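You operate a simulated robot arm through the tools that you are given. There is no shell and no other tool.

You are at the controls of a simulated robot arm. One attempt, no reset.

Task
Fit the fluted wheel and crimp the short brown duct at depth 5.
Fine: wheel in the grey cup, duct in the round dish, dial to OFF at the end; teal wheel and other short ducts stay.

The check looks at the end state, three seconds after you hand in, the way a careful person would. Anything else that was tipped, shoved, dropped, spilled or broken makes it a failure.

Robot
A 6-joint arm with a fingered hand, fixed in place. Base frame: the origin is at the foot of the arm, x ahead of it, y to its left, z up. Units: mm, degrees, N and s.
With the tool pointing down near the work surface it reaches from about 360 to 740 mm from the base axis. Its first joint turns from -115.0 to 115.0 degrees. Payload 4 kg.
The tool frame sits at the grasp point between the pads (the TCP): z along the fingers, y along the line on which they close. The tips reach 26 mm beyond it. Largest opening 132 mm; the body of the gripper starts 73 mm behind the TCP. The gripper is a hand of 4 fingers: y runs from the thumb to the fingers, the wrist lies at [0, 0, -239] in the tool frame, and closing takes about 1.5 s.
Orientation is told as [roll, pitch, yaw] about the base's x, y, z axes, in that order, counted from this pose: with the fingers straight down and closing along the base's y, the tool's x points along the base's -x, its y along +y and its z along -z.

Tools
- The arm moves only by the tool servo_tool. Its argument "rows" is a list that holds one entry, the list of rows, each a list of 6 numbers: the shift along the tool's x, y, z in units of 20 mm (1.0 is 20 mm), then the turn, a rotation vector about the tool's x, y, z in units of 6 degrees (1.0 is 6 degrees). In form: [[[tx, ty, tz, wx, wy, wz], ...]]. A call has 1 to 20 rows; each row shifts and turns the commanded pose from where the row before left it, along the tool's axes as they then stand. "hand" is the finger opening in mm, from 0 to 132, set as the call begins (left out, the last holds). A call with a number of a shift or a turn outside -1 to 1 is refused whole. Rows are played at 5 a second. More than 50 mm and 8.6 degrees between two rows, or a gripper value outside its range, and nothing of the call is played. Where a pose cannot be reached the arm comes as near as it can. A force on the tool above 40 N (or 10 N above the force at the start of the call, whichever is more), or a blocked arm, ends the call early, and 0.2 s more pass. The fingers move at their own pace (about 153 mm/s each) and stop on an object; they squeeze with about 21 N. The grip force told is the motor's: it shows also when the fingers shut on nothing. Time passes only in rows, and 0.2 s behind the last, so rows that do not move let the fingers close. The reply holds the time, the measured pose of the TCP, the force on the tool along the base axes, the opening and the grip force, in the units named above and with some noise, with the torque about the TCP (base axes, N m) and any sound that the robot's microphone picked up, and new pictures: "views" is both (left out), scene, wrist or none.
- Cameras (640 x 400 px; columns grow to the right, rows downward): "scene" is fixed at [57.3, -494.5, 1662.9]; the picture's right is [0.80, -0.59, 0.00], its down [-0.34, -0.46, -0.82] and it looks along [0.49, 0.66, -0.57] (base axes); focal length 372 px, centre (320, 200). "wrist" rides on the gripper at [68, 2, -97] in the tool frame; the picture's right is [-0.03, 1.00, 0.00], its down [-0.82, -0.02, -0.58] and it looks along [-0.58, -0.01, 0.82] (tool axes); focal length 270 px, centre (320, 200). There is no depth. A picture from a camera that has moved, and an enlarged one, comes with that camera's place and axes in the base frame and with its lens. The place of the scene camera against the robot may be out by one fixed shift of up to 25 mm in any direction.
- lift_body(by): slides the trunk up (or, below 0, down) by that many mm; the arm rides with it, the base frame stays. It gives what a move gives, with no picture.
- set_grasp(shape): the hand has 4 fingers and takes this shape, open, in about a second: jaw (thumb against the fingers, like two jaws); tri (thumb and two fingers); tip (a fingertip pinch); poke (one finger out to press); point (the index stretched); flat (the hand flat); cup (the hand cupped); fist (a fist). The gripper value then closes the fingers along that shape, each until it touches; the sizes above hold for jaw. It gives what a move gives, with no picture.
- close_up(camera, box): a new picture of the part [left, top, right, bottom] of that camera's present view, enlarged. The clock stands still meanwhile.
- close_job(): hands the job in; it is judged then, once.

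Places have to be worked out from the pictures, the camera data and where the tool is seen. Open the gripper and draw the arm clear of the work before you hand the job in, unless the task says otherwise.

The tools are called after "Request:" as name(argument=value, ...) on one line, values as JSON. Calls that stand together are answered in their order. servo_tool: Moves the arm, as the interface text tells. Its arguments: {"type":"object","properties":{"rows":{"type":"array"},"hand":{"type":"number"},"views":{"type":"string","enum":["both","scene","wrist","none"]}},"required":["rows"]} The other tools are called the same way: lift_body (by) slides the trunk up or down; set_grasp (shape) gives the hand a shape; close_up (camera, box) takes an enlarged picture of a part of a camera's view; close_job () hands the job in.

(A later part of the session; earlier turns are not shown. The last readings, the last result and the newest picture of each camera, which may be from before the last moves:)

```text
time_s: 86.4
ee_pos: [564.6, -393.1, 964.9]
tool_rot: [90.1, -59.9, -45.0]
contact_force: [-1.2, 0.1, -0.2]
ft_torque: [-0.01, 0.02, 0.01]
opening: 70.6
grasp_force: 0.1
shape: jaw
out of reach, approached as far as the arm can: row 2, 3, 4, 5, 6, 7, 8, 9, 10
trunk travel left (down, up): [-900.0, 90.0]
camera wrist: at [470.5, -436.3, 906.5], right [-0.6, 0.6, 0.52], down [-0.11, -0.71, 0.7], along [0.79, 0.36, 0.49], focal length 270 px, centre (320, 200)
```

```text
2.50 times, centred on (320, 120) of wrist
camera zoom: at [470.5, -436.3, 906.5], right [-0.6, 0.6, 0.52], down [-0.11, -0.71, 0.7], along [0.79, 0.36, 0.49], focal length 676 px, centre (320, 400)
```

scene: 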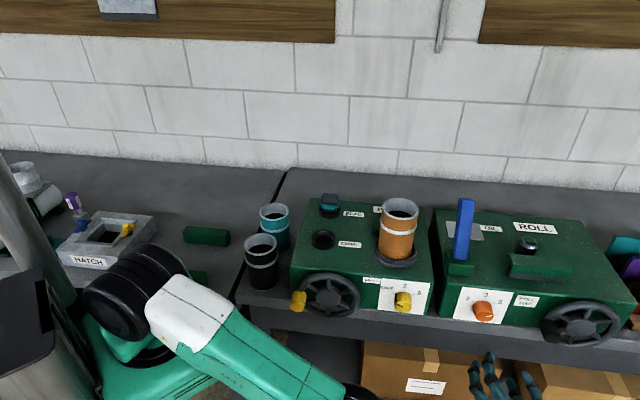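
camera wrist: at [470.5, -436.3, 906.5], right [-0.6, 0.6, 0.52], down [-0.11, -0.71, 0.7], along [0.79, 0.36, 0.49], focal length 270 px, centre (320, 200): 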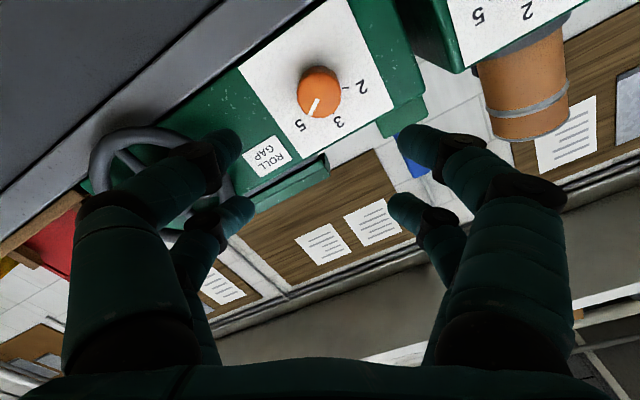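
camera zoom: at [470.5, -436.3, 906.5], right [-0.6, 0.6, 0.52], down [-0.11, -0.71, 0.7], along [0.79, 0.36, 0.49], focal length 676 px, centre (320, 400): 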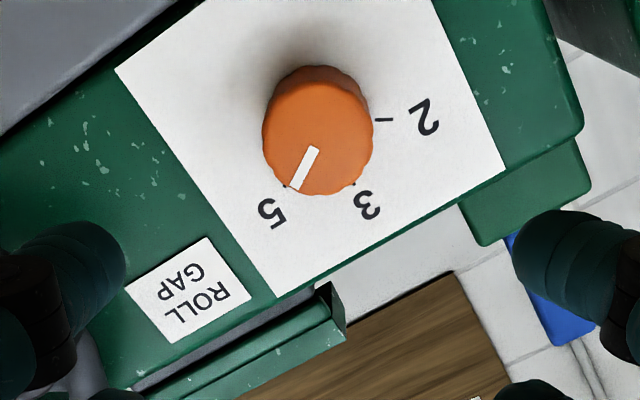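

Negative roll runs into the wrist limit, so the usable roll range must be on the positive side. I'll roll back +60° to the good orientation and return to the dial axis.

Request:
servo_tool(rows=[[[0, 0, 0, 0, 0, 1], [0, 0, 0, 0, 0, 1], [0, 0, 0, 0, 0, 1], [0, 0, 0, 0, 0, 1], [0, 0, 0, 0, 0, 1], [0, 0, 0, 0, 0, 1], [0, 0, 0, 0, 0, 1], [0, 0, 0, 0, 0, 1], [0, 0, 0, 0, 0, 1], [0, 0, 0, 0, 0, 1], [0, 0, 0, 0, 0, 0]]], views="none")

Request:
servo_tool(rows=[[[0.9, 0, 0.15, 0, 0, 0], [0.9, 0, 0.15, 0, 0, 0], [0.9, 0, 0.15, 0, 0, 0], [0.9, 0, 0.15, 0, 0, 0], [0.9, 0, 0.15, 0, 0, 0], [0.9, 0, 0.15, 0, 0, 0], [0.9, 0, 0.15, 0, 0, 0], [0.9, 0, 0.15, 0, 0, 0], [0.9, 0, 0.15, 0, 0, 0], [0.9, 0, 0.15, 0, 0, 0], [0, 0, 0, 0, 0, 0]]], views="both")

```text
time_s: 88.8
ee_pos: [564.8, -392.7, 966.0]
tool_rot: [90.0, 0.1, -45.0]
contact_force: [-0.1, -0.4, 0.5]
ft_torque: [0.04, 0.0, 0.0]
opening: 70.5
grasp_force: 0.1
shape: jaw
trunk travel left (down, up): [-900.0, 90.0]
```

```text
time_s: 91.2
ee_pos: [545.2, -382.6, 924.0]
tool_rot: [90.1, -0.1, -44.9]
contact_force: [0.2, 0.2, 0.4]
ft_torque: [-0.04, 0.02, 0.0]
opening: 70.4
grasp_force: 0.0
shape: jaw
out of reach, approached as far as the arm can: row 1, 2, 3, 4, 5, 6, 7, 8, 9, 10
trunk travel left (down, up): [-900.0, 90.0]
camera wrist: at [428.6, -403.5, 924.4], right [0.02, -0.02, 1.0], down [0.17, -0.99, -0.02], along [0.99, 0.17, -0.01], focal length 270 px, centre (320, 200)
```

scene: 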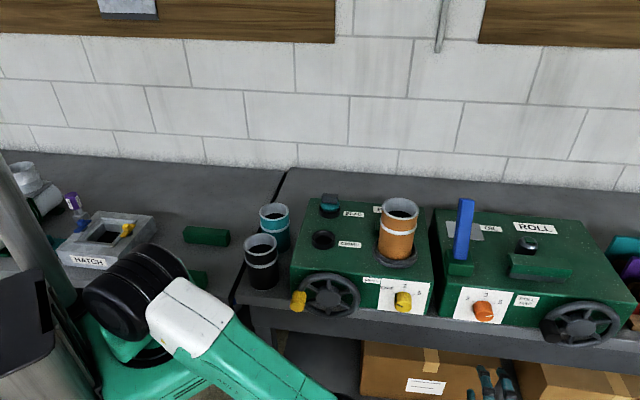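
wrist: 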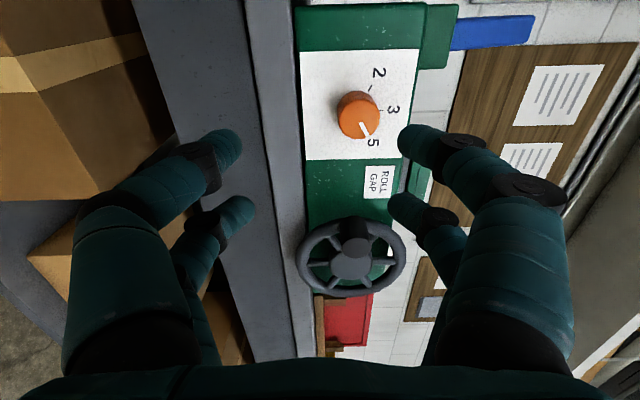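

The wrist roll joint is at its lower limit here. Rolling further positive should free it, so I'll roll +60° and then move back towards the dial axis.

Request:
servo_tool(rows=[[[0, 0, 0, 0, 0, 1], [0, 0, 0, 0, 0, 1], [0, 0, 0, 0, 0, 1], [0, 0, 0, 0, 0, 1], [0, 0, 0, 0, 0, 1], [0, 0, 0, 0, 0, 1], [0, 0, 0, 0, 0, 1], [0, 0, 0, 0, 0, 1], [0, 0, 0, 0, 0, 1], [0, 0, 0, 0, 0, 1], [0, 0, 0, 0, 0, 0]]], views="both")

```text
time_s: 93.6
ee_pos: [545.2, -383.1, 923.4]
tool_rot: [90.0, 60.1, -45.0]
contact_force: [-0.5, -0.5, -0.2]
ft_torque: [-0.01, 0.01, -0.01]
opening: 70.4
grasp_force: 0.0
shape: jaw
trunk travel left (down, up): [-900.0, 90.0]
camera wrist: at [453.7, -429.0, 982.5], right [0.62, -0.62, 0.48], down [-0.13, -0.68, -0.72], along [0.77, 0.38, -0.51], focal length 270 px, centre (320, 200)
```

scene: 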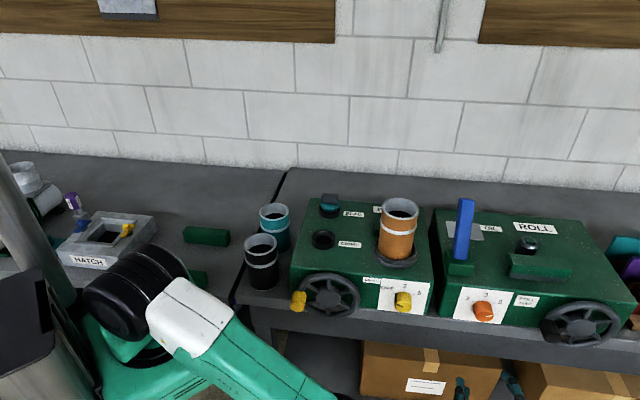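
wrist: 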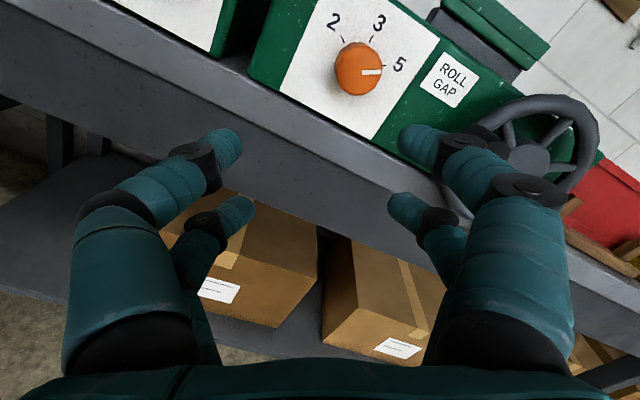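

With +60° roll the view is upright and reachable. Now I'll translate to the dial axis (G 495, z 960) at F ≈ 160.

Request:
servo_tool(rows=[[[0.704, -0.757, 0.28, 0, 0, 0], [0.704, -0.757, 0.28, 0, 0, 0], [0.704, -0.757, 0.28, 0, 0, 0], [0.704, -0.757, 0.28, 0, 0, 0], [0.704, -0.757, 0.28, 0, 0, 0], [0.704, -0.757, 0.28, 0, 0, 0], [0.704, -0.757, 0.28, 0, 0, 0], [0.704, -0.757, 0.28, 0, 0, 0], [0, 0, 0, 0, 0, 0]]], views="both")

Request:
close_up(camera="wrist", box=[230, 40, 410, 200])

```text
time_s: 95.6
ee_pos: [546.8, -382.1, 922.6]
tool_rot: [90.1, 60.0, -45.0]
contact_force: [0.0, -0.2, 0.6]
ft_torque: [-0.02, -0.01, 0.0]
opening: 70.6
grasp_force: 0.1
shape: jaw
out of reach, approached as far as the arm can: row 1, 2, 3, 4, 5, 6, 7, 8
trunk travel left (down, up): [-900.0, 90.0]
camera wrist: at [453.7, -429.0, 982.5], right [0.62, -0.62, 0.48], down [-0.13, -0.68, -0.72], along [0.77, 0.38, -0.51], focal length 270 px, centre (320, 200)
```

scene: 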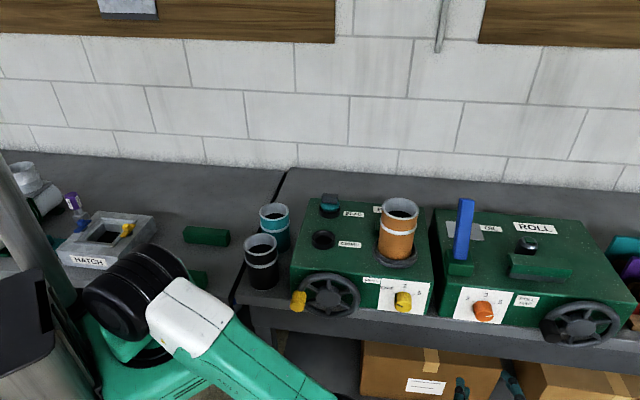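
wrist: 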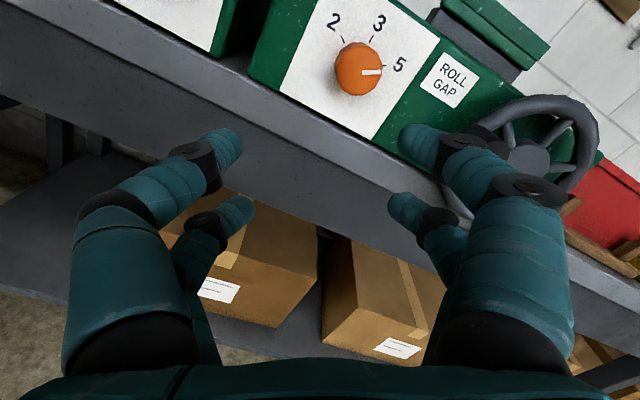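

```text
2.50 times, centred on (320, 120) of wrist
camera zoom: at [453.7, -429.0, 982.5], right [0.62, -0.62, 0.48], down [-0.13, -0.68, -0.72], along [0.77, 0.38, -0.51], focal length 676 px, centre (320, 400)
```

zoom: 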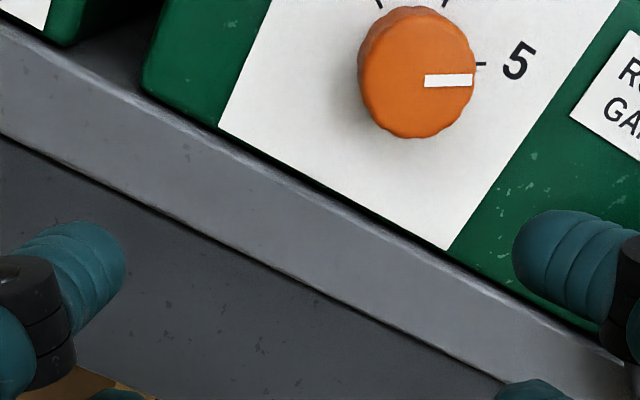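

Still blocked even with roll freed, so another wrist joint (the bend, about 100°) must be at its limit. Moving towards +f should relax it. I'll advance 60 mm along +f, which leaves the tips well short of the ROLL panel, and then go sideways.

Request:
servo_tool(rows=[[[0, 0, 0.8, 0, 0, 0], [0, 0, 0.8, 0, 0, 0], [0, 0, 0.7, 0, 0, 0], [0, 0, 0.7, 0, 0, 0], [0, 0, 0, 0, 0, 0]]], views="none")

Request:
servo_tool(rows=[[[0.5, -0.866, 0, 0, 0, 0], [0.5, -0.866, 0, 0, 0, 0], [0, 0, 0, 0, 0, 0]]], views="scene")

```text
time_s: 96.8
ee_pos: [594.2, -349.9, 918.5]
tool_rot: [90.0, 60.0, -44.8]
contact_force: [-0.3, 1.0, 0.5]
ft_torque: [-0.02, 0.01, 0.01]
opening: 70.7
grasp_force: 0.2
shape: jaw
out of reach, approached as far as the arm can: row 2, 4
trunk travel left (down, up): [-900.0, 90.0]
```

```text
time_s: 97.6
ee_pos: [584.5, -348.1, 903.4]
tool_rot: [90.1, 60.0, -44.9]
contact_force: [-0.1, -0.1, 0.4]
ft_torque: [0.0, 0.01, 0.04]
opening: 70.7
grasp_force: 0.1
shape: jaw
out of reach, approached as far as the arm can: row 1, 2
trunk travel left (down, up): [-900.0, 90.0]
```

scene: 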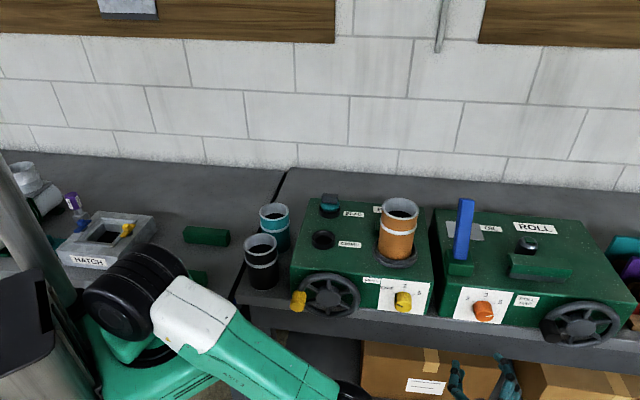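

The wrist positions in these blocked poses all lie at one fixed distance from the shoulder, which means the elbow is fully straight and singular. I'll try to unlock it with very small retraction steps straight towards the shoulder that grow gradually.

Request:
servo_tool(rows=[[[0.0085, -0.0052, 0.001, 0, 0, 0], [0.0085, -0.0052, 0.001, 0, 0, 0], [0.0085, -0.0052, 0.001, 0, 0, 0], [0.0085, -0.0052, 0.001, 0, 0, 0], [0.017, -0.0104, 0.002, 0, 0, 0], [0.017, -0.0104, 0.002, 0, 0, 0], [0.017, -0.0104, 0.002, 0, 0, 0], [0.017, -0.0104, 0.002, 0, 0, 0], [0.034, -0.021, 0.004, 0, 0, 0], [0.034, -0.021, 0.004, 0, 0, 0], [0.034, -0.021, 0.004, 0, 0, 0], [0.034, -0.021, 0.004, 0, 0, 0], [0.068, -0.042, 0.008, 0, 0, 0], [0.068, -0.042, 0.008, 0, 0, 0], [0.068, -0.042, 0.008, 0, 0, 0], [0.068, -0.042, 0.008, 0, 0, 0], [0.13, -0.08, 0.015, 0, 0, 0], [0.13, -0.08, 0.015, 0, 0, 0], [0.13, -0.08, 0.015, 0, 0, 0], [0, 0, 0, 0, 0, 0]]], views="scene")

```text
time_s: 101.8
ee_pos: [585.7, -349.3, 905.0]
tool_rot: [90.1, 60.0, -44.8]
contact_force: [-0.1, -0.2, 0.4]
ft_torque: [0.02, 0.02, 0.02]
opening: 70.3
grasp_force: 0.1
shape: jaw
out of reach, approached as far as the arm can: row 9, 13, 15, 17, 18, 19
trunk travel left (down, up): [-900.0, 90.0]
```

scene: 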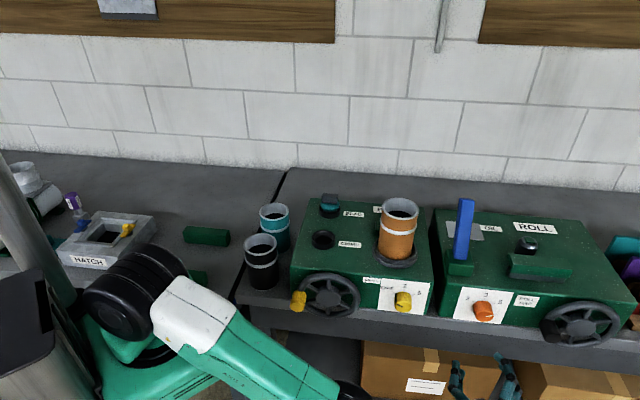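

Only tiny motion resulted. I'll probe which directions are free from here, starting with straight up by 40 mm.

Request:
servo_tool(rows=[[[0.866, 0.5, 0, 0, 0, 0], [0.866, 0.5, 0, 0, 0, 0], [0, 0, 0, 0, 0, 0]]], views="none")

Request:
servo_tool(rows=[[[0, 0, -1, 0, 0, 0], [0, 0, -1, 0, 0, 0], [0, 0, 0, 0, 0, 0]]], views="none")

```text
time_s: 102.6
ee_pos: [592.7, -359.7, 938.5]
tool_rot: [90.1, 60.1, -44.9]
contact_force: [0.6, 0.3, -0.3]
ft_torque: [0.01, -0.01, -0.03]
opening: 70.5
grasp_force: 0.1
shape: jaw
out of reach, approached as far as the arm can: row 1, 2
trunk travel left (down, up): [-900.0, 90.0]
```

```text
time_s: 103.4
ee_pos: [561.6, -384.8, 940.6]
tool_rot: [90.0, 60.0, -45.0]
contact_force: [0.0, 0.0, 0.2]
ft_torque: [-0.01, 0.02, -0.01]
opening: 70.5
grasp_force: 0.0
shape: jaw
out of reach, approached as far as the arm can: row 2
trunk travel left (down, up): [-900.0, 90.0]
```

The wrist only slides along a sphere, which confirms the straight-elbow lock. I'll move tangentially downward, which should start the elbow bending the allowed way, and then retract gently.

Request:
servo_tool(rows=[[[-0.547, -0.833, 0.076, 0, 0, 0], [-0.547, -0.833, 0.076, 0, 0, 0], [-0.547, -0.833, 0.076, 0, 0, 0], [0.16, -0.106, 0.03, 0, 0, 0], [0.16, -0.106, 0.03, 0, 0, 0], [0.16, -0.106, 0.03, 0, 0, 0], [0.16, -0.106, 0.03, 0, 0, 0], [0.16, -0.106, 0.03, 0, 0, 0], [0.16, -0.106, 0.03, 0, 0, 0], [0.16, -0.106, 0.03, 0, 0, 0], [0.16, -0.106, 0.03, 0, 0, 0], [0, 0, 0, 0, 0, 0]]], views="scene")

```text
time_s: 106.0
ee_pos: [529.5, -339.0, 900.3]
tool_rot: [90.0, 60.0, -45.0]
contact_force: [-0.5, 0.7, -0.4]
ft_torque: [-0.03, -0.02, 0.02]
opening: 70.5
grasp_force: 0.0
shape: jaw
trunk travel left (down, up): [-900.0, 90.0]
```

scene: 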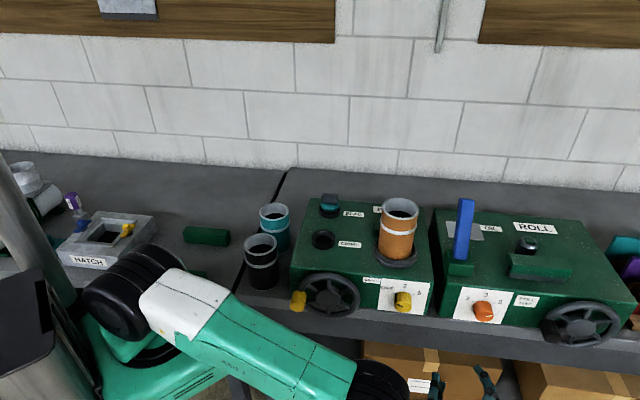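

The elbow unlocked; no reach warnings now. I'll move to the dial axis (G ≈ 495, z ≈ 960, F ≈ 160) keeping roll +60°.

Request:
servo_tool(rows=[[[0.796, -0.52, 0.18, 0, 0, 0], [0.796, -0.52, 0.18, 0, 0, 0], [0.796, -0.52, 0.18, 0, 0, 0], [0.796, -0.52, 0.18, 0, 0, 0], [0.796, -0.52, 0.18, 0, 0, 0], [0.796, -0.52, 0.18, 0, 0, 0], [0.796, -0.52, 0.18, 0, 0, 0], [0, 0, 0, 0, 0, 0]]], views="both")

Request:
close_up(camera="wrist", box=[230, 40, 410, 200])

```text
time_s: 107.8
ee_pos: [462.2, -237.1, 959.0]
tool_rot: [90.0, 60.0, -45.0]
contact_force: [-0.2, -1.1, 0.0]
ft_torque: [-0.01, -0.02, -0.02]
opening: 70.5
grasp_force: 0.1
shape: jaw
trunk travel left (down, up): [-900.0, 90.0]
camera wrist: at [371.0, -283.3, 1019.6], right [0.62, -0.62, 0.48], down [-0.13, -0.68, -0.72], along [0.77, 0.38, -0.51], focal length 270 px, centre (320, 200)
```

scene: 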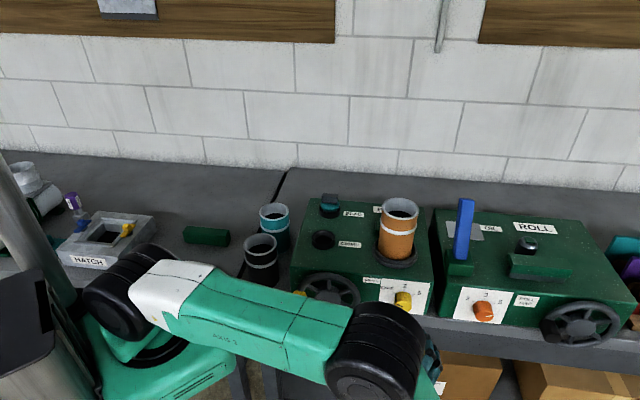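
wrist: 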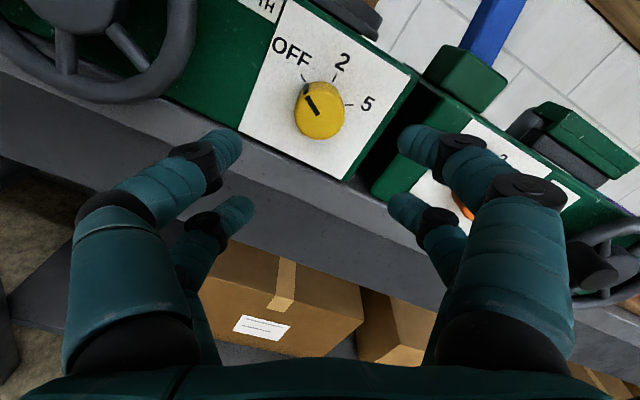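

```text
2.50 times, centred on (320, 120) of wrist
camera zoom: at [371.0, -283.3, 1019.6], right [0.62, -0.62, 0.48], down [-0.13, -0.68, -0.72], along [0.77, 0.38, -0.51], focal length 676 px, centre (320, 400)
```

zoom: 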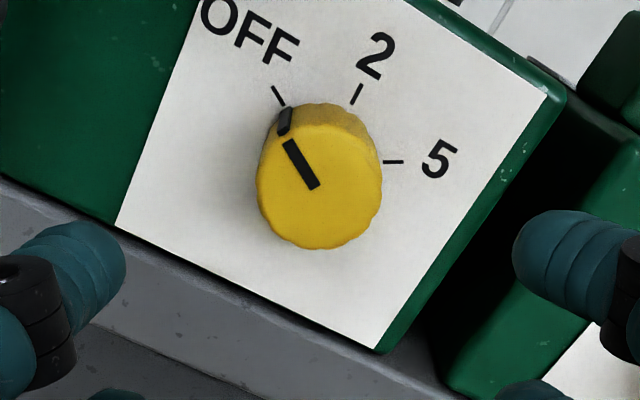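

The hand axis is aligned with the knob within 1 mm. Before gripping I'll test how far the roll goes in the positive direction at this stand-off, in stages.

Request:
servo_tool(rows=[[[0, 0, 0, 0, 0, 1], [0, 0, 0, 0, 0, 1], [0, 0, 0, 0, 0, 1], [0, 0, 0, 0, 0, 1], [0, 0, 0, 0, 0, 1], [0, 0, 0, 0, 0, 1], [0, 0, 0, 0, 0, 1], [0, 0, 0, 0, 0, 1], [0, 0, 0, 0, 0, 1], [0, 0, 0, 0, 0, 1], [0, 0, 0, 0, 0, 0]]], views="none")

Request:
servo_tool(rows=[[[0, 0, 0, 0, 0, 1], [0, 0, 0, 0, 0, 1], [0, 0, 0, 0, 0, 1], [0, 0, 0, 0, 0, 1], [0, 0, 0, 0, 0, 0]]], views="none")

```text
time_s: 110.2
ee_pos: [463.0, -237.1, 960.3]
tool_rot: [-90.0, 59.9, 135.0]
contact_force: [0.3, -0.2, -0.5]
ft_torque: [-0.03, 0.03, -0.01]
opening: 70.2
grasp_force: 0.1
shape: jaw
trunk travel left (down, up): [-900.0, 90.0]
```

```text
time_s: 111.4
ee_pos: [464.2, -237.5, 960.3]
tool_rot: [-90.0, 35.8, 135.0]
contact_force: [0.5, -0.6, 0.1]
ft_torque: [0.03, 0.04, 0.02]
opening: 70.5
grasp_force: 0.1
shape: jaw
trunk travel left (down, up): [-900.0, 90.0]
```

Roll +144° is fine, so a single turn from +24° to +144° will cover OFF to 5. I'll roll back to +24° and check alignment again.

Request:
servo_tool(rows=[[[0, 0, 0, 0, 0, -1], [0, 0, 0, 0, 0, -1], [0, 0, 0, 0, 0, -1], [0, 0, 0, 0, 0, -1], [0, 0, 0, 0, 0, -1], [0, 0, 0, 0, 0, -1], [0, 0, 0, 0, 0, -1], [0, 0, 0, 0, 0, -1], [0, 0, 0, 0, 0, -1], [0, 0, 0, 0, 0, -1], [0, 0, 0, 0, 0, -1], [0, 0, 0, 0, 0, -1], [0, 0, 0, 0, 0, -1], [0, 0, 0, 0, 0, -1], [0, 0, 0, 0, 0, -1], [0, 0, 0, 0, 0, -1], [0, 0, 0, 0, 0, -1], [0, 0, 0, 0, 0, -1], [0, 0, 0, 0, 0, -1], [0, 0, 0, 0, 0, -1]]], hand=75, views="wrist")

Request:
close_up(camera="wrist", box=[230, 40, 410, 200])

```text
time_s: 115.6
ee_pos: [463.4, -237.4, 960.1]
tool_rot: [90.0, 23.9, -44.9]
contact_force: [-0.5, 1.1, 0.4]
ft_torque: [-0.03, 0.0, 0.0]
opening: 74.4
grasp_force: 0.0
shape: jaw
trunk travel left (down, up): [-900.0, 90.0]
camera wrist: at [350.2, -262.6, 989.5], right [0.3, -0.3, 0.9], down [0.11, -0.93, -0.35], along [0.95, 0.21, -0.25], focal length 270 px, centre (320, 200)
```

wrist: 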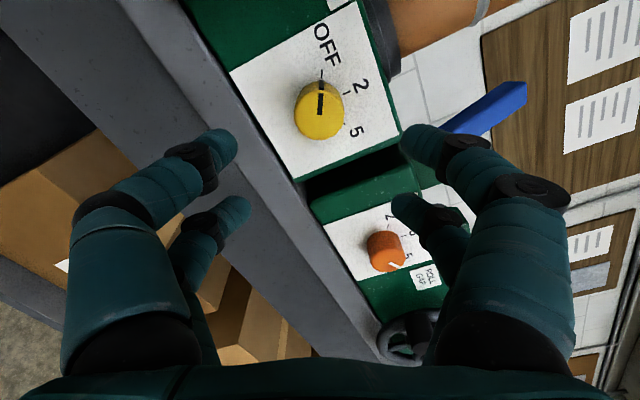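

```text
2.50 times, centred on (320, 120) of wrist
camera zoom: at [350.2, -262.6, 989.5], right [0.3, -0.3, 0.9], down [0.11, -0.93, -0.35], along [0.95, 0.21, -0.25], focal length 676 px, centre (320, 400)
```

zoom: 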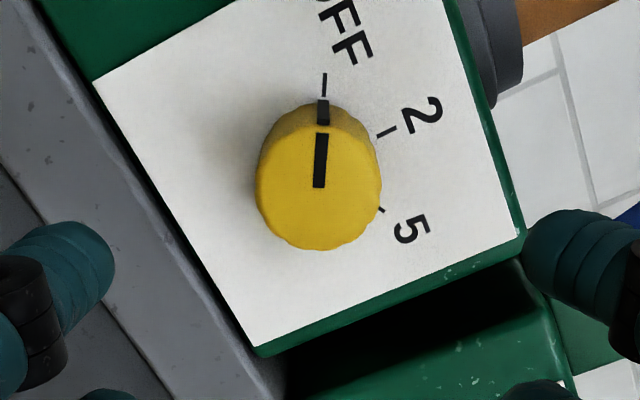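

Alignment holds (within about 0.6 mm) and the pointer is on OFF. When closed, the tips reach some 34 mm beyond the TCP, so I'll advance to F ≈ 262 to leave a few mm to the panel.

Request:
servo_tool(rows=[[[0, 0, 0.9, 0, 0, 0], [0, 0, 0.9, 0, 0, 0], [0, 0, 0.9, 0, 0, 0], [0, 0, 0.8, 0, 0, 0], [0, 0, 0.8, 0, 0, 0], [0, 0, 0.75, 0, 0, 0], [0, 0, 0, 0, 0, 0]]], views="both")

Request:
close_up(camera="wrist", box=[220, 80, 420, 260])

Request:
close_up(camera="scene", box=[340, 240, 480, 360])

```text
time_s: 117.2
ee_pos: [534.5, -166.2, 960.6]
tool_rot: [90.0, 24.0, -44.9]
contact_force: [-0.1, 0.0, 0.3]
ft_torque: [0.02, -0.02, -0.03]
opening: 74.5
grasp_force: 0.1
shape: jaw
trunk travel left (down, up): [-900.0, 90.0]
camera wrist: at [422.1, -191.7, 989.5], right [0.3, -0.3, 0.9], down [0.11, -0.93, -0.35], along [0.95, 0.21, -0.25], focal length 270 px, centre (320, 200)
```

scene: 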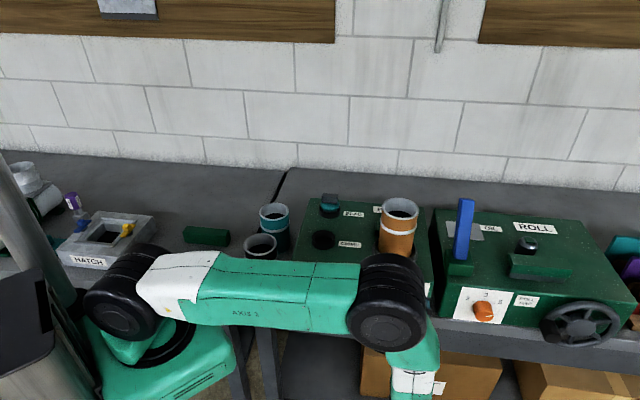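
wrist: 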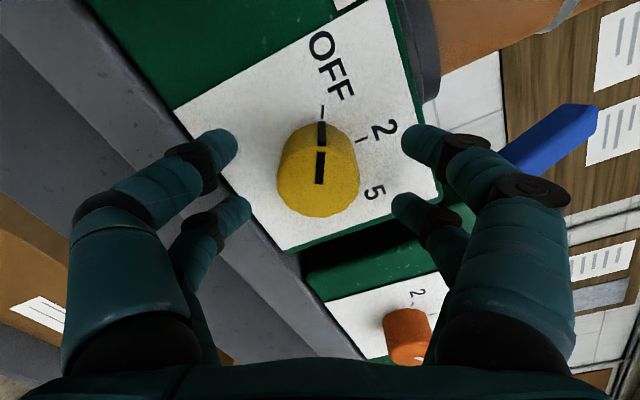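

```text
2.22 times, centred on (320, 170) of wrist
camera zoom: at [422.1, -191.7, 989.5], right [0.3, -0.3, 0.9], down [0.11, -0.93, -0.35], along [0.95, 0.21, -0.25], focal length 601 px, centre (320, 267)
```

zoom: 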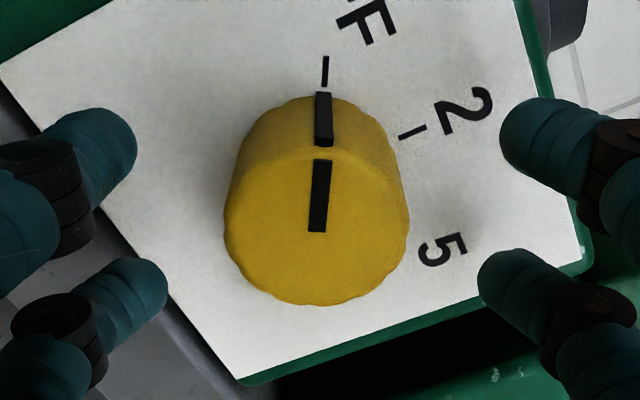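

```text
3.33 times, centred on (410, 300) of scene
camera zoom: at [57.3, -494.5, 1662.9], right [0.8, -0.59, 0.0], down [-0.34, -0.46, -0.82], along [0.49, 0.66, -0.57], focal length 1239 px, centre (20, -133)
```

zoom: 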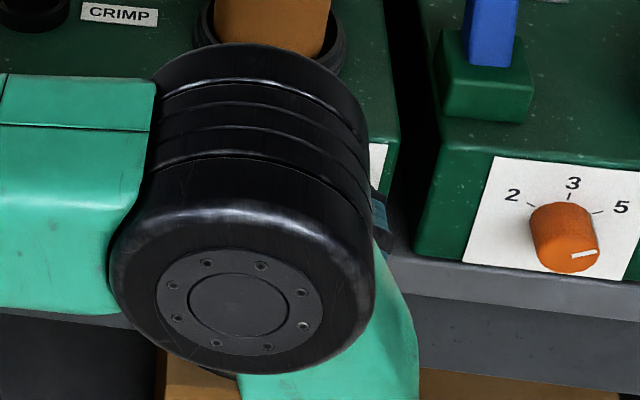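

The knob is centred between the finger pairs (offset about 1.5 mm), front face 14 mm ahead of the TCP. I'll trim that and close on the knob.

Request:
servo_tool(rows=[[[0.07, 0.01, 0.05, 0, 0, 0], [0, 0, 0, 0, 0, 0]]], views="none")

Request:
servo_tool(rows=[[[0, 0, 0, 0, 0, 0], [0, 0, 0, 0, 0, 0], [0, 0, 0, 0, 0, 0], [0, 0, 0, 0, 0, 0], [0, 0, 0, 0, 0, 0], [0, 0, 0, 0, 0, 0], [0, 0, 0, 0, 0, 0], [0, 0, 0, 0, 0, 0]]], hand=5, views="wrist")

Request:
close_up(camera="wrist", box=[220, 80, 420, 260])

```text
time_s: 117.8
ee_pos: [534.5, -164.7, 960.8]
tool_rot: [90.0, 24.0, -45.0]
contact_force: [0.6, -0.7, 0.8]
ft_torque: [0.01, 0.0, 0.02]
opening: 74.3
grasp_force: 0.0
shape: jaw
trunk travel left (down, up): [-900.0, 90.0]
```

```text
time_s: 119.6
ee_pos: [534.6, -164.5, 961.3]
tool_rot: [90.1, 23.9, -45.0]
contact_force: [3.6, 2.5, -2.2]
ft_torque: [-0.03, 0.07, -0.03]
opening: 14.9
grasp_force: 21.4
shape: jaw
trunk travel left (down, up): [-900.0, 90.0]
camera wrist: at [422.4, -189.9, 990.1], right [0.3, -0.3, 0.9], down [0.11, -0.93, -0.35], along [0.95, 0.21, -0.25], focal length 270 px, centre (320, 200)
```

wrist: 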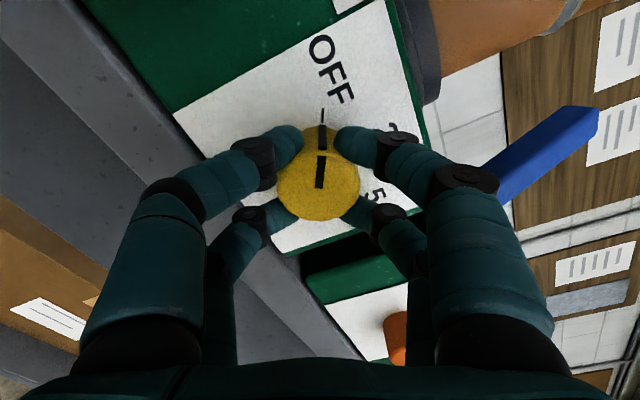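

```text
2.22 times, centred on (320, 170) of wrist
camera zoom: at [422.4, -189.9, 990.1], right [0.3, -0.3, 0.9], down [0.11, -0.93, -0.35], along [0.95, 0.21, -0.25], focal length 601 px, centre (320, 267)
```

zoom: 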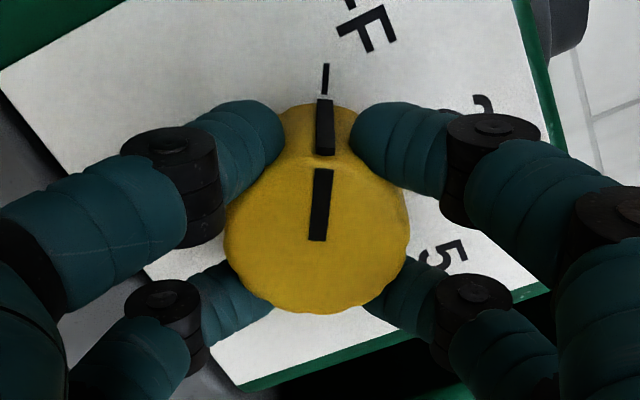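

The knob is caged by all four fingertips. I'll turn +60° first and check that the knob follows.

Request:
servo_tool(rows=[[[0, 0, 0, 0, 0, 0.5], [0, 0, 0, 0, 0, 0.8], [0, 0, 0, 0, 0, 0.8], [0, 0, 0, 0, 0, 0.8], [0, 0, 0, 0, 0, 0.8], [0, 0, 0, 0, 0, 0.8], [0, 0, 0, 0, 0, 0.8], [0, 0, 0, 0, 0, 0.8], [0, 0, 0, 0, 0, 0.8], [0, 0, 0, 0, 0, 0.8], [0, 0, 0, 0, 0, 0.8], [0, 0, 0, 0, 0, 0.8], [0, 0, 0, 0, 0, 0.7], [0, 0, 0, 0, 0, 0]]], views="wrist")

Request:
close_up(camera="wrist", box=[220, 80, 420, 260])

```text
time_s: 122.6
ee_pos: [535.2, -165.1, 960.5]
tool_rot: [89.6, 84.1, -45.5]
contact_force: [7.9, -1.4, -3.1]
ft_torque: [-0.07, 0.05, -0.15]
opening: 14.8
grasp_force: 20.8
shape: jaw
trunk travel left (down, up): [-900.0, 90.0]
camera wrist: at [462.6, -230.2, 1028.7], right [0.7, -0.71, 0.08], down [-0.36, -0.45, -0.81], along [0.61, 0.54, -0.58], focal length 270 px, centre (320, 200)
```

wrist: 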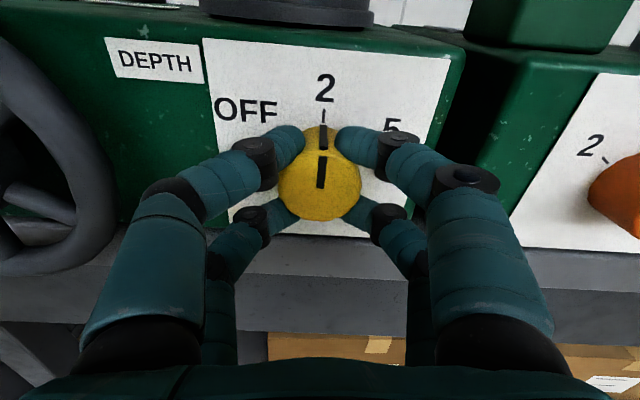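

```text
2.22 times, centred on (320, 170) of wrist
camera zoom: at [462.6, -230.2, 1028.7], right [0.7, -0.71, 0.08], down [-0.36, -0.45, -0.81], along [0.61, 0.54, -0.58], focal length 601 px, centre (320, 267)
```

zoom: 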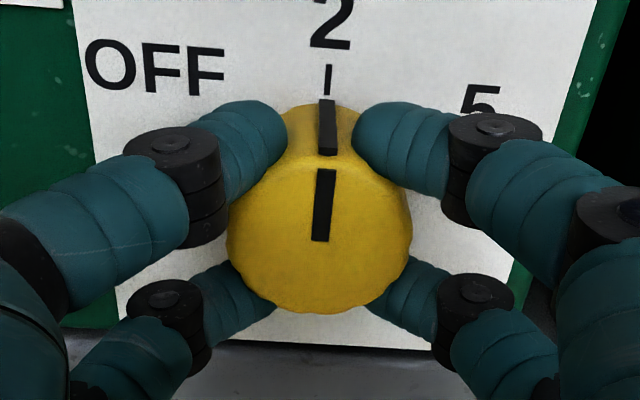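

The knob follows exactly and now points at 2. I'll turn another 60° to reach 5.

Request:
servo_tool(rows=[[[0, 0, 0, 0, 0, 0.5], [0, 0, 0, 0, 0, 0.8], [0, 0, 0, 0, 0, 0.8], [0, 0, 0, 0, 0, 0.8], [0, 0, 0, 0, 0, 0.8], [0, 0, 0, 0, 0, 0.8], [0, 0, 0, 0, 0, 0.8], [0, 0, 0, 0, 0, 0.8], [0, 0, 0, 0, 0, 0.8], [0, 0, 0, 0, 0, 0.8], [0, 0, 0, 0, 0, 0.8], [0, 0, 0, 0, 0, 0.8], [0, 0, 0, 0, 0, 0.7], [0, 0, 0, 0, 0, 0]]], views="wrist")

Request:
close_up(camera="wrist", box=[220, 80, 420, 260])

```text
time_s: 125.6
ee_pos: [534.7, -165.2, 961.8]
tool_rot: [-89.8, 35.9, 135.0]
contact_force: [9.8, -3.7, -3.8]
ft_torque: [-0.23, -0.08, -0.3]
opening: 14.2
grasp_force: 21.2
shape: jaw
trunk travel left (down, up): [-900.0, 90.0]
camera wrist: at [506.3, -274.1, 998.9], right [0.4, -0.4, -0.82], down [-0.88, 0.07, -0.46], along [0.24, 0.91, -0.33], focal length 270 px, centre (320, 200)
```

wrist: 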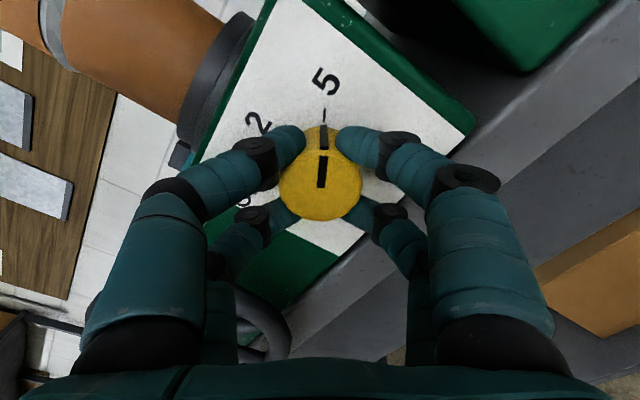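

```text
2.22 times, centred on (320, 170) of wrist
camera zoom: at [506.3, -274.1, 998.9], right [0.4, -0.4, -0.82], down [-0.88, 0.07, -0.46], along [0.24, 0.91, -0.33], focal length 601 px, centre (320, 267)
```

zoom: 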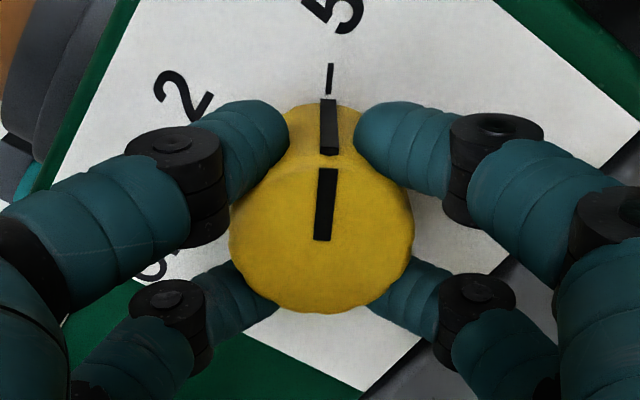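

The pointer is on 5. I'll open the fingers and back straight out.

Request:
servo_tool(rows=[[[0, 0, 0, 0, 0, 0], [0, 0, 0, 0, 0, 0], [0, 0, 0, 0, 0, 0], [0, 0, 0, 0, 0, 0]]], hand=75, views="none")

Request:
servo_tool(rows=[[[0, 0, -0.8, 0, 0, 0], [0, 0, -0.9, 0, 0, 0], [0, 0, -0.9, 0, 0, 0], [0, 0, -0.9, 0, 0, 0], [0, 0, -0.9, 0, 0, 0], [0, 0, -0.7, 0, 0, 0], [0, 0, 0, 0, 0, -1], [0, 0, 0, 0, 0, -1], [0, 0, 0, 0, 0, -1], [0, 0, 0, 0, 0, -1], [0, 0, 0, 0, 0, -1], [0, 0, 0, 0, 0, -1], [0, 0, 0, 0, 0, -1], [0, 0, 0, 0, 0, -1], [0, 0, 0, 0, 0, -1], [0, 0, 0, 0, 0, 0]]], views="both")

Request:
close_up(camera="wrist", box=[120, 0, 480, 200])

```text
time_s: 126.6
ee_pos: [535.1, -164.4, 962.1]
tool_rot: [-90.0, 36.1, 135.1]
contact_force: [0.4, 0.8, 0.2]
ft_torque: [0.01, 0.02, 0.01]
opening: 74.5
grasp_force: 0.1
shape: jaw
trunk travel left (down, up): [-900.0, 90.0]
```

```text
time_s: 130.0
ee_pos: [462.1, -236.6, 961.2]
tool_rot: [89.0, 89.8, -45.9]
contact_force: [-0.5, 0.2, 0.2]
ft_torque: [0.02, -0.02, 0.01]
opening: 74.4
grasp_force: 0.0
shape: jaw
trunk travel left (down, up): [-900.0, 90.0]
camera wrist: at [394.4, -307.1, 1029.4], right [0.71, -0.71, -0.02], down [-0.42, -0.39, -0.82], along [0.57, 0.59, -0.58], focal length 270 px, centre (320, 200)
```

scene: 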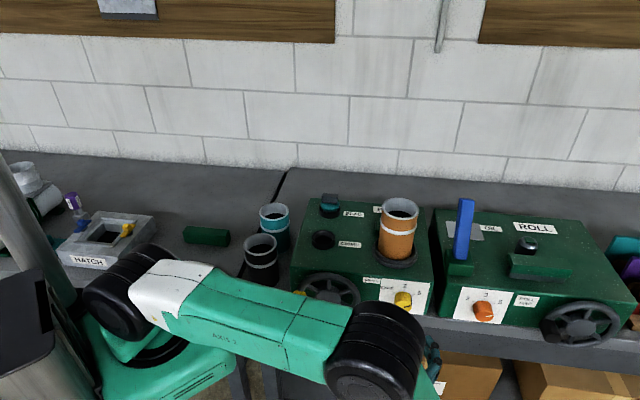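
wrist: 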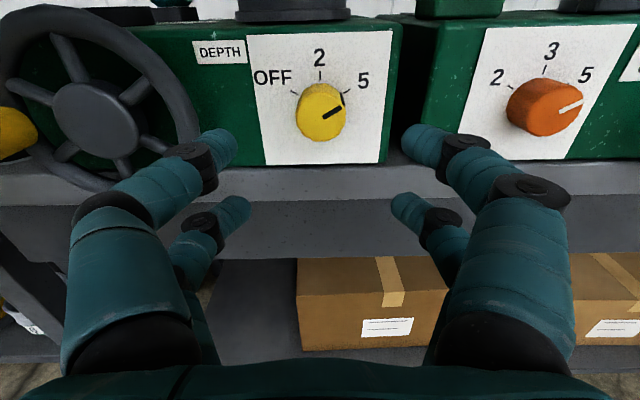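

```text
1.78 times, centred on (300, 100) of wrist
camera zoom: at [394.4, -307.1, 1029.4], right [0.71, -0.71, -0.02], down [-0.42, -0.39, -0.82], along [0.57, 0.59, -0.58], focal length 480 px, centre (356, 378)
```

zoom: 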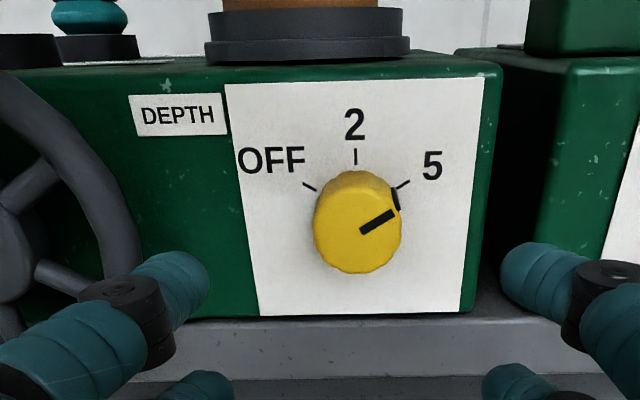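

The dial is on 5, confirmed. Next is the handwheel crank: the wrist will have to come close to the base, so I'll raise the trunk 90 mm first to give the arm more room to fold.

Request:
lift_body(by=90)

```text
time_s: 131.2
ee_pos: [462.3, -235.8, 1051.9]
tool_rot: [-76.8, 90.0, 148.1]
contact_force: [-0.5, -0.3, -0.5]
ft_torque: [0.0, -0.03, 0.01]
opening: 74.5
grasp_force: 0.0
shape: jaw
trunk travel left (down, up): [-990.0, 0.0]
```

The trunk is up. Now I'll shift left towards the handwheel and down, staying back from the handle.

Request:
servo_tool(rows=[[[-0.4, -0.85, -0.2, 0, 0, 0], [-0.4, -0.85, -0.2, 0, 0, 0], [-0.4, -0.85, -0.2, 0, 0, 0], [-0.4, -0.85, -0.2, 0, 0, 0], [-0.4, -0.85, -0.2, 0, 0, 0], [-0.4, -0.85, -0.2, 0, 0, 0], [-0.4, -0.85, -0.2, 0, 0, 0], [-0.4, -0.85, -0.2, 0, 0, 0], [-0.4, -0.85, 0, 0, 0, 0], [-0.4, -0.85, 0, 0, 0, 0], [0, 0, 0, 0, 0, 0]]], views="both")

Request:
close_up(camera="wrist", box=[160, 0, 480, 200])

```text
time_s: 133.7
ee_pos: [317.8, -139.3, 971.6]
tool_rot: [63.9, 89.9, -71.1]
contact_force: [0.4, -0.4, 0.0]
ft_torque: [0.04, -0.02, 0.0]
opening: 74.2
grasp_force: 0.1
shape: jaw
trunk travel left (down, up): [-990.0, 0.0]
camera wrist: at [250.8, -209.6, 1039.3], right [0.71, -0.71, -0.02], down [-0.42, -0.39, -0.82], along [0.57, 0.59, -0.58], focal length 270 px, centre (320, 200)
```

scene: 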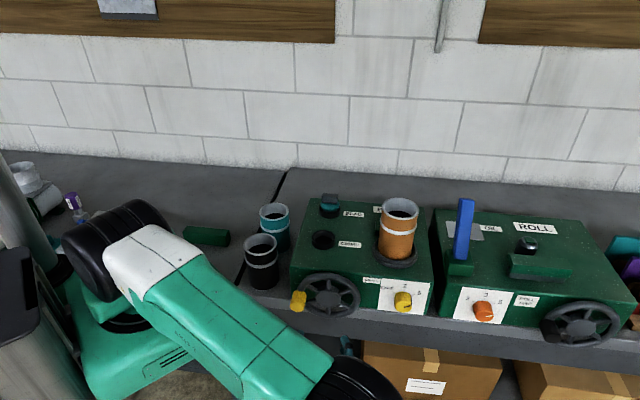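
wrist: 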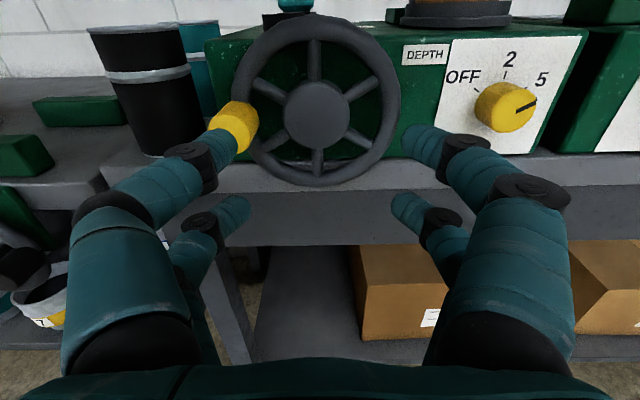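

```text
2.00 times, centred on (320, 100) of wrist
camera zoom: at [250.8, -209.6, 1039.3], right [0.71, -0.71, -0.02], down [-0.42, -0.39, -0.82], along [0.57, 0.59, -0.58], focal length 541 px, centre (320, 400)
```

zoom: 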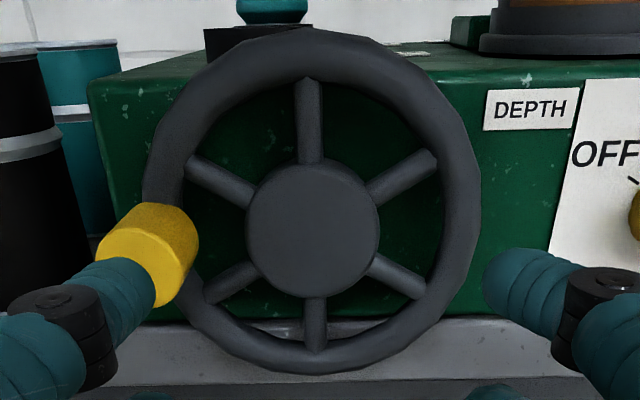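

The handwheel is clearly visible: hub centre near G 321, z 962, and the yellow handle at about 9 o'clock near G 253, z 965, radius about 67 mm. I'll move in front of the handle for a precise look.

Request:
servo_tool(rows=[[[-0.08, -0.9, 0, 0, 0, 0], [-0.08, -0.9, 0, 0, 0, 0], [-0.08, -0.9, 0, 0, 0, 0], [-0.08, -0.8, 0, 0, 0, 0], [0, 0, 0, 0, 0, 0]]], views="both")

Request:
close_up(camera="wrist", box=[220, 20, 460, 200])

```text
time_s: 134.8
ee_pos: [268.3, -89.2, 966.0]
tool_rot: [0.7, 90.0, -134.3]
contact_force: [-1.0, -0.5, 0.0]
ft_torque: [0.02, 0.0, 0.01]
opening: 74.5
grasp_force: 0.2
shape: jaw
trunk travel left (down, up): [-990.0, 0.0]
camera wrist: at [201.7, -159.8, 1033.3], right [0.71, -0.71, -0.03], down [-0.42, -0.39, -0.82], along [0.57, 0.59, -0.58], focal length 270 px, centre (320, 200)
```

scene: 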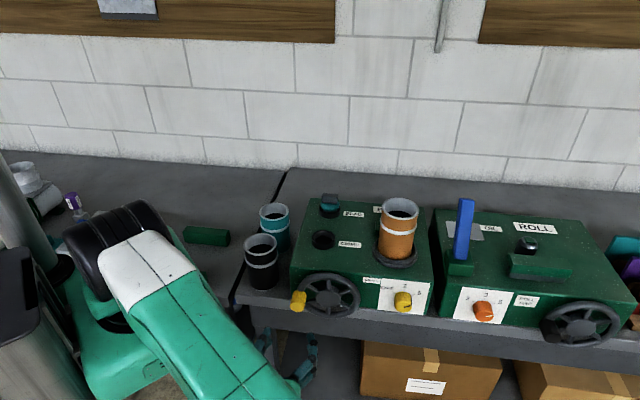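
wrist: 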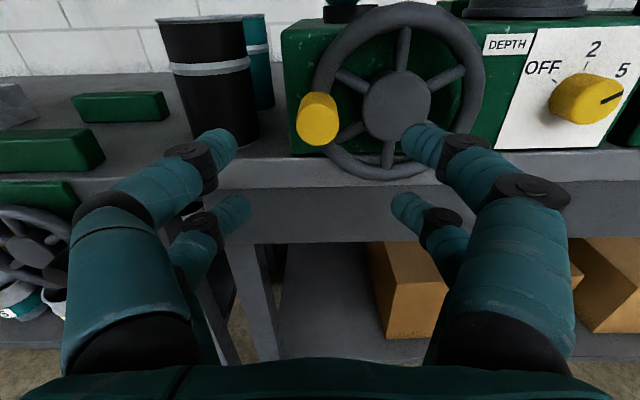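

```text
2.22 times, centred on (340, 110) of wrist
camera zoom: at [201.7, -159.8, 1033.3], right [0.71, -0.71, -0.03], down [-0.42, -0.39, -0.82], along [0.57, 0.59, -0.58], focal length 601 px, centre (276, 400)
```

zoom: 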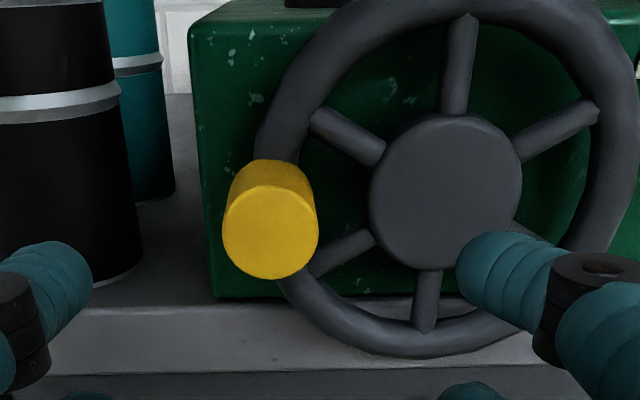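

The handle end is centred near G 252, z 961, about 33 mm across, with its face at F ≈ 234. The hub centre is near G 319.5, z 964, so the crank radius is about 67 mm. I'll advance with open fingers so they surround the handle but stay clear of the rim.

Request:
servo_tool(rows=[[[-0.24, -0.04, 0.8, 0, 0, 0], [0, 0, 0.9, 0, 0, 0], [0, 0, 0.9, 0, 0, 0], [0, 0, 0.9, 0, 0, 0], [0, 0, 0.6, 0, 0, 0], [0, 0, 0, 0, 0, 0]]], hand=80, views="wrist")

Request:
close_up(camera="wrist", box=[220, 60, 420, 240])

```text
time_s: 136.2
ee_pos: [327.5, -30.9, 960.2]
tool_rot: [156.5, 90.1, 21.4]
contact_force: [-0.2, 0.1, -0.7]
ft_torque: [0.02, 0.04, -0.02]
opening: 79.4
grasp_force: 0.0
shape: jaw
trunk travel left (down, up): [-990.0, 0.0]
camera wrist: at [259.6, -101.1, 1028.7], right [0.71, -0.71, -0.03], down [-0.42, -0.39, -0.82], along [0.57, 0.59, -0.58], focal length 270 px, centre (320, 200)
```

wrist: 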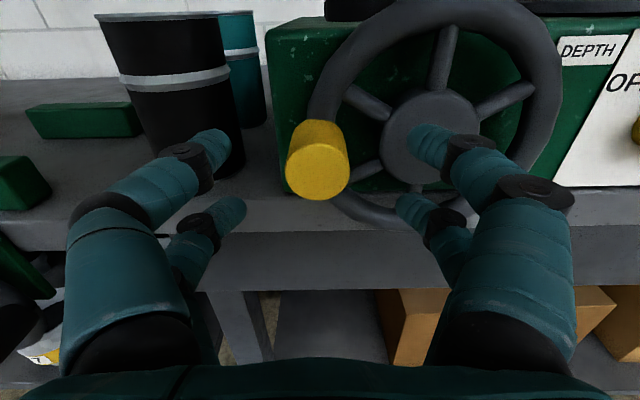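

```text
2.22 times, centred on (320, 150) of wrist
camera zoom: at [259.6, -101.1, 1028.7], right [0.71, -0.71, -0.03], down [-0.42, -0.39, -0.82], along [0.57, 0.59, -0.58], focal length 601 px, centre (320, 311)
```

zoom: 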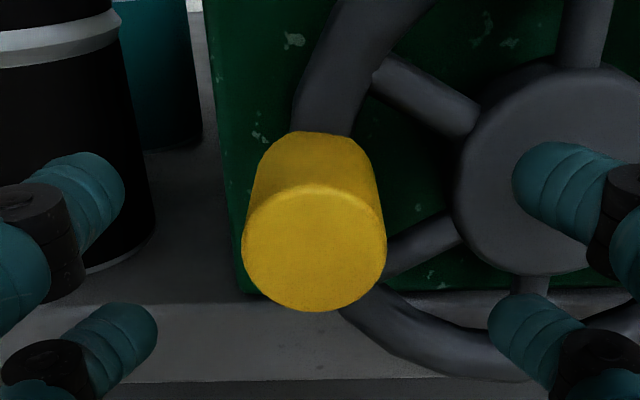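

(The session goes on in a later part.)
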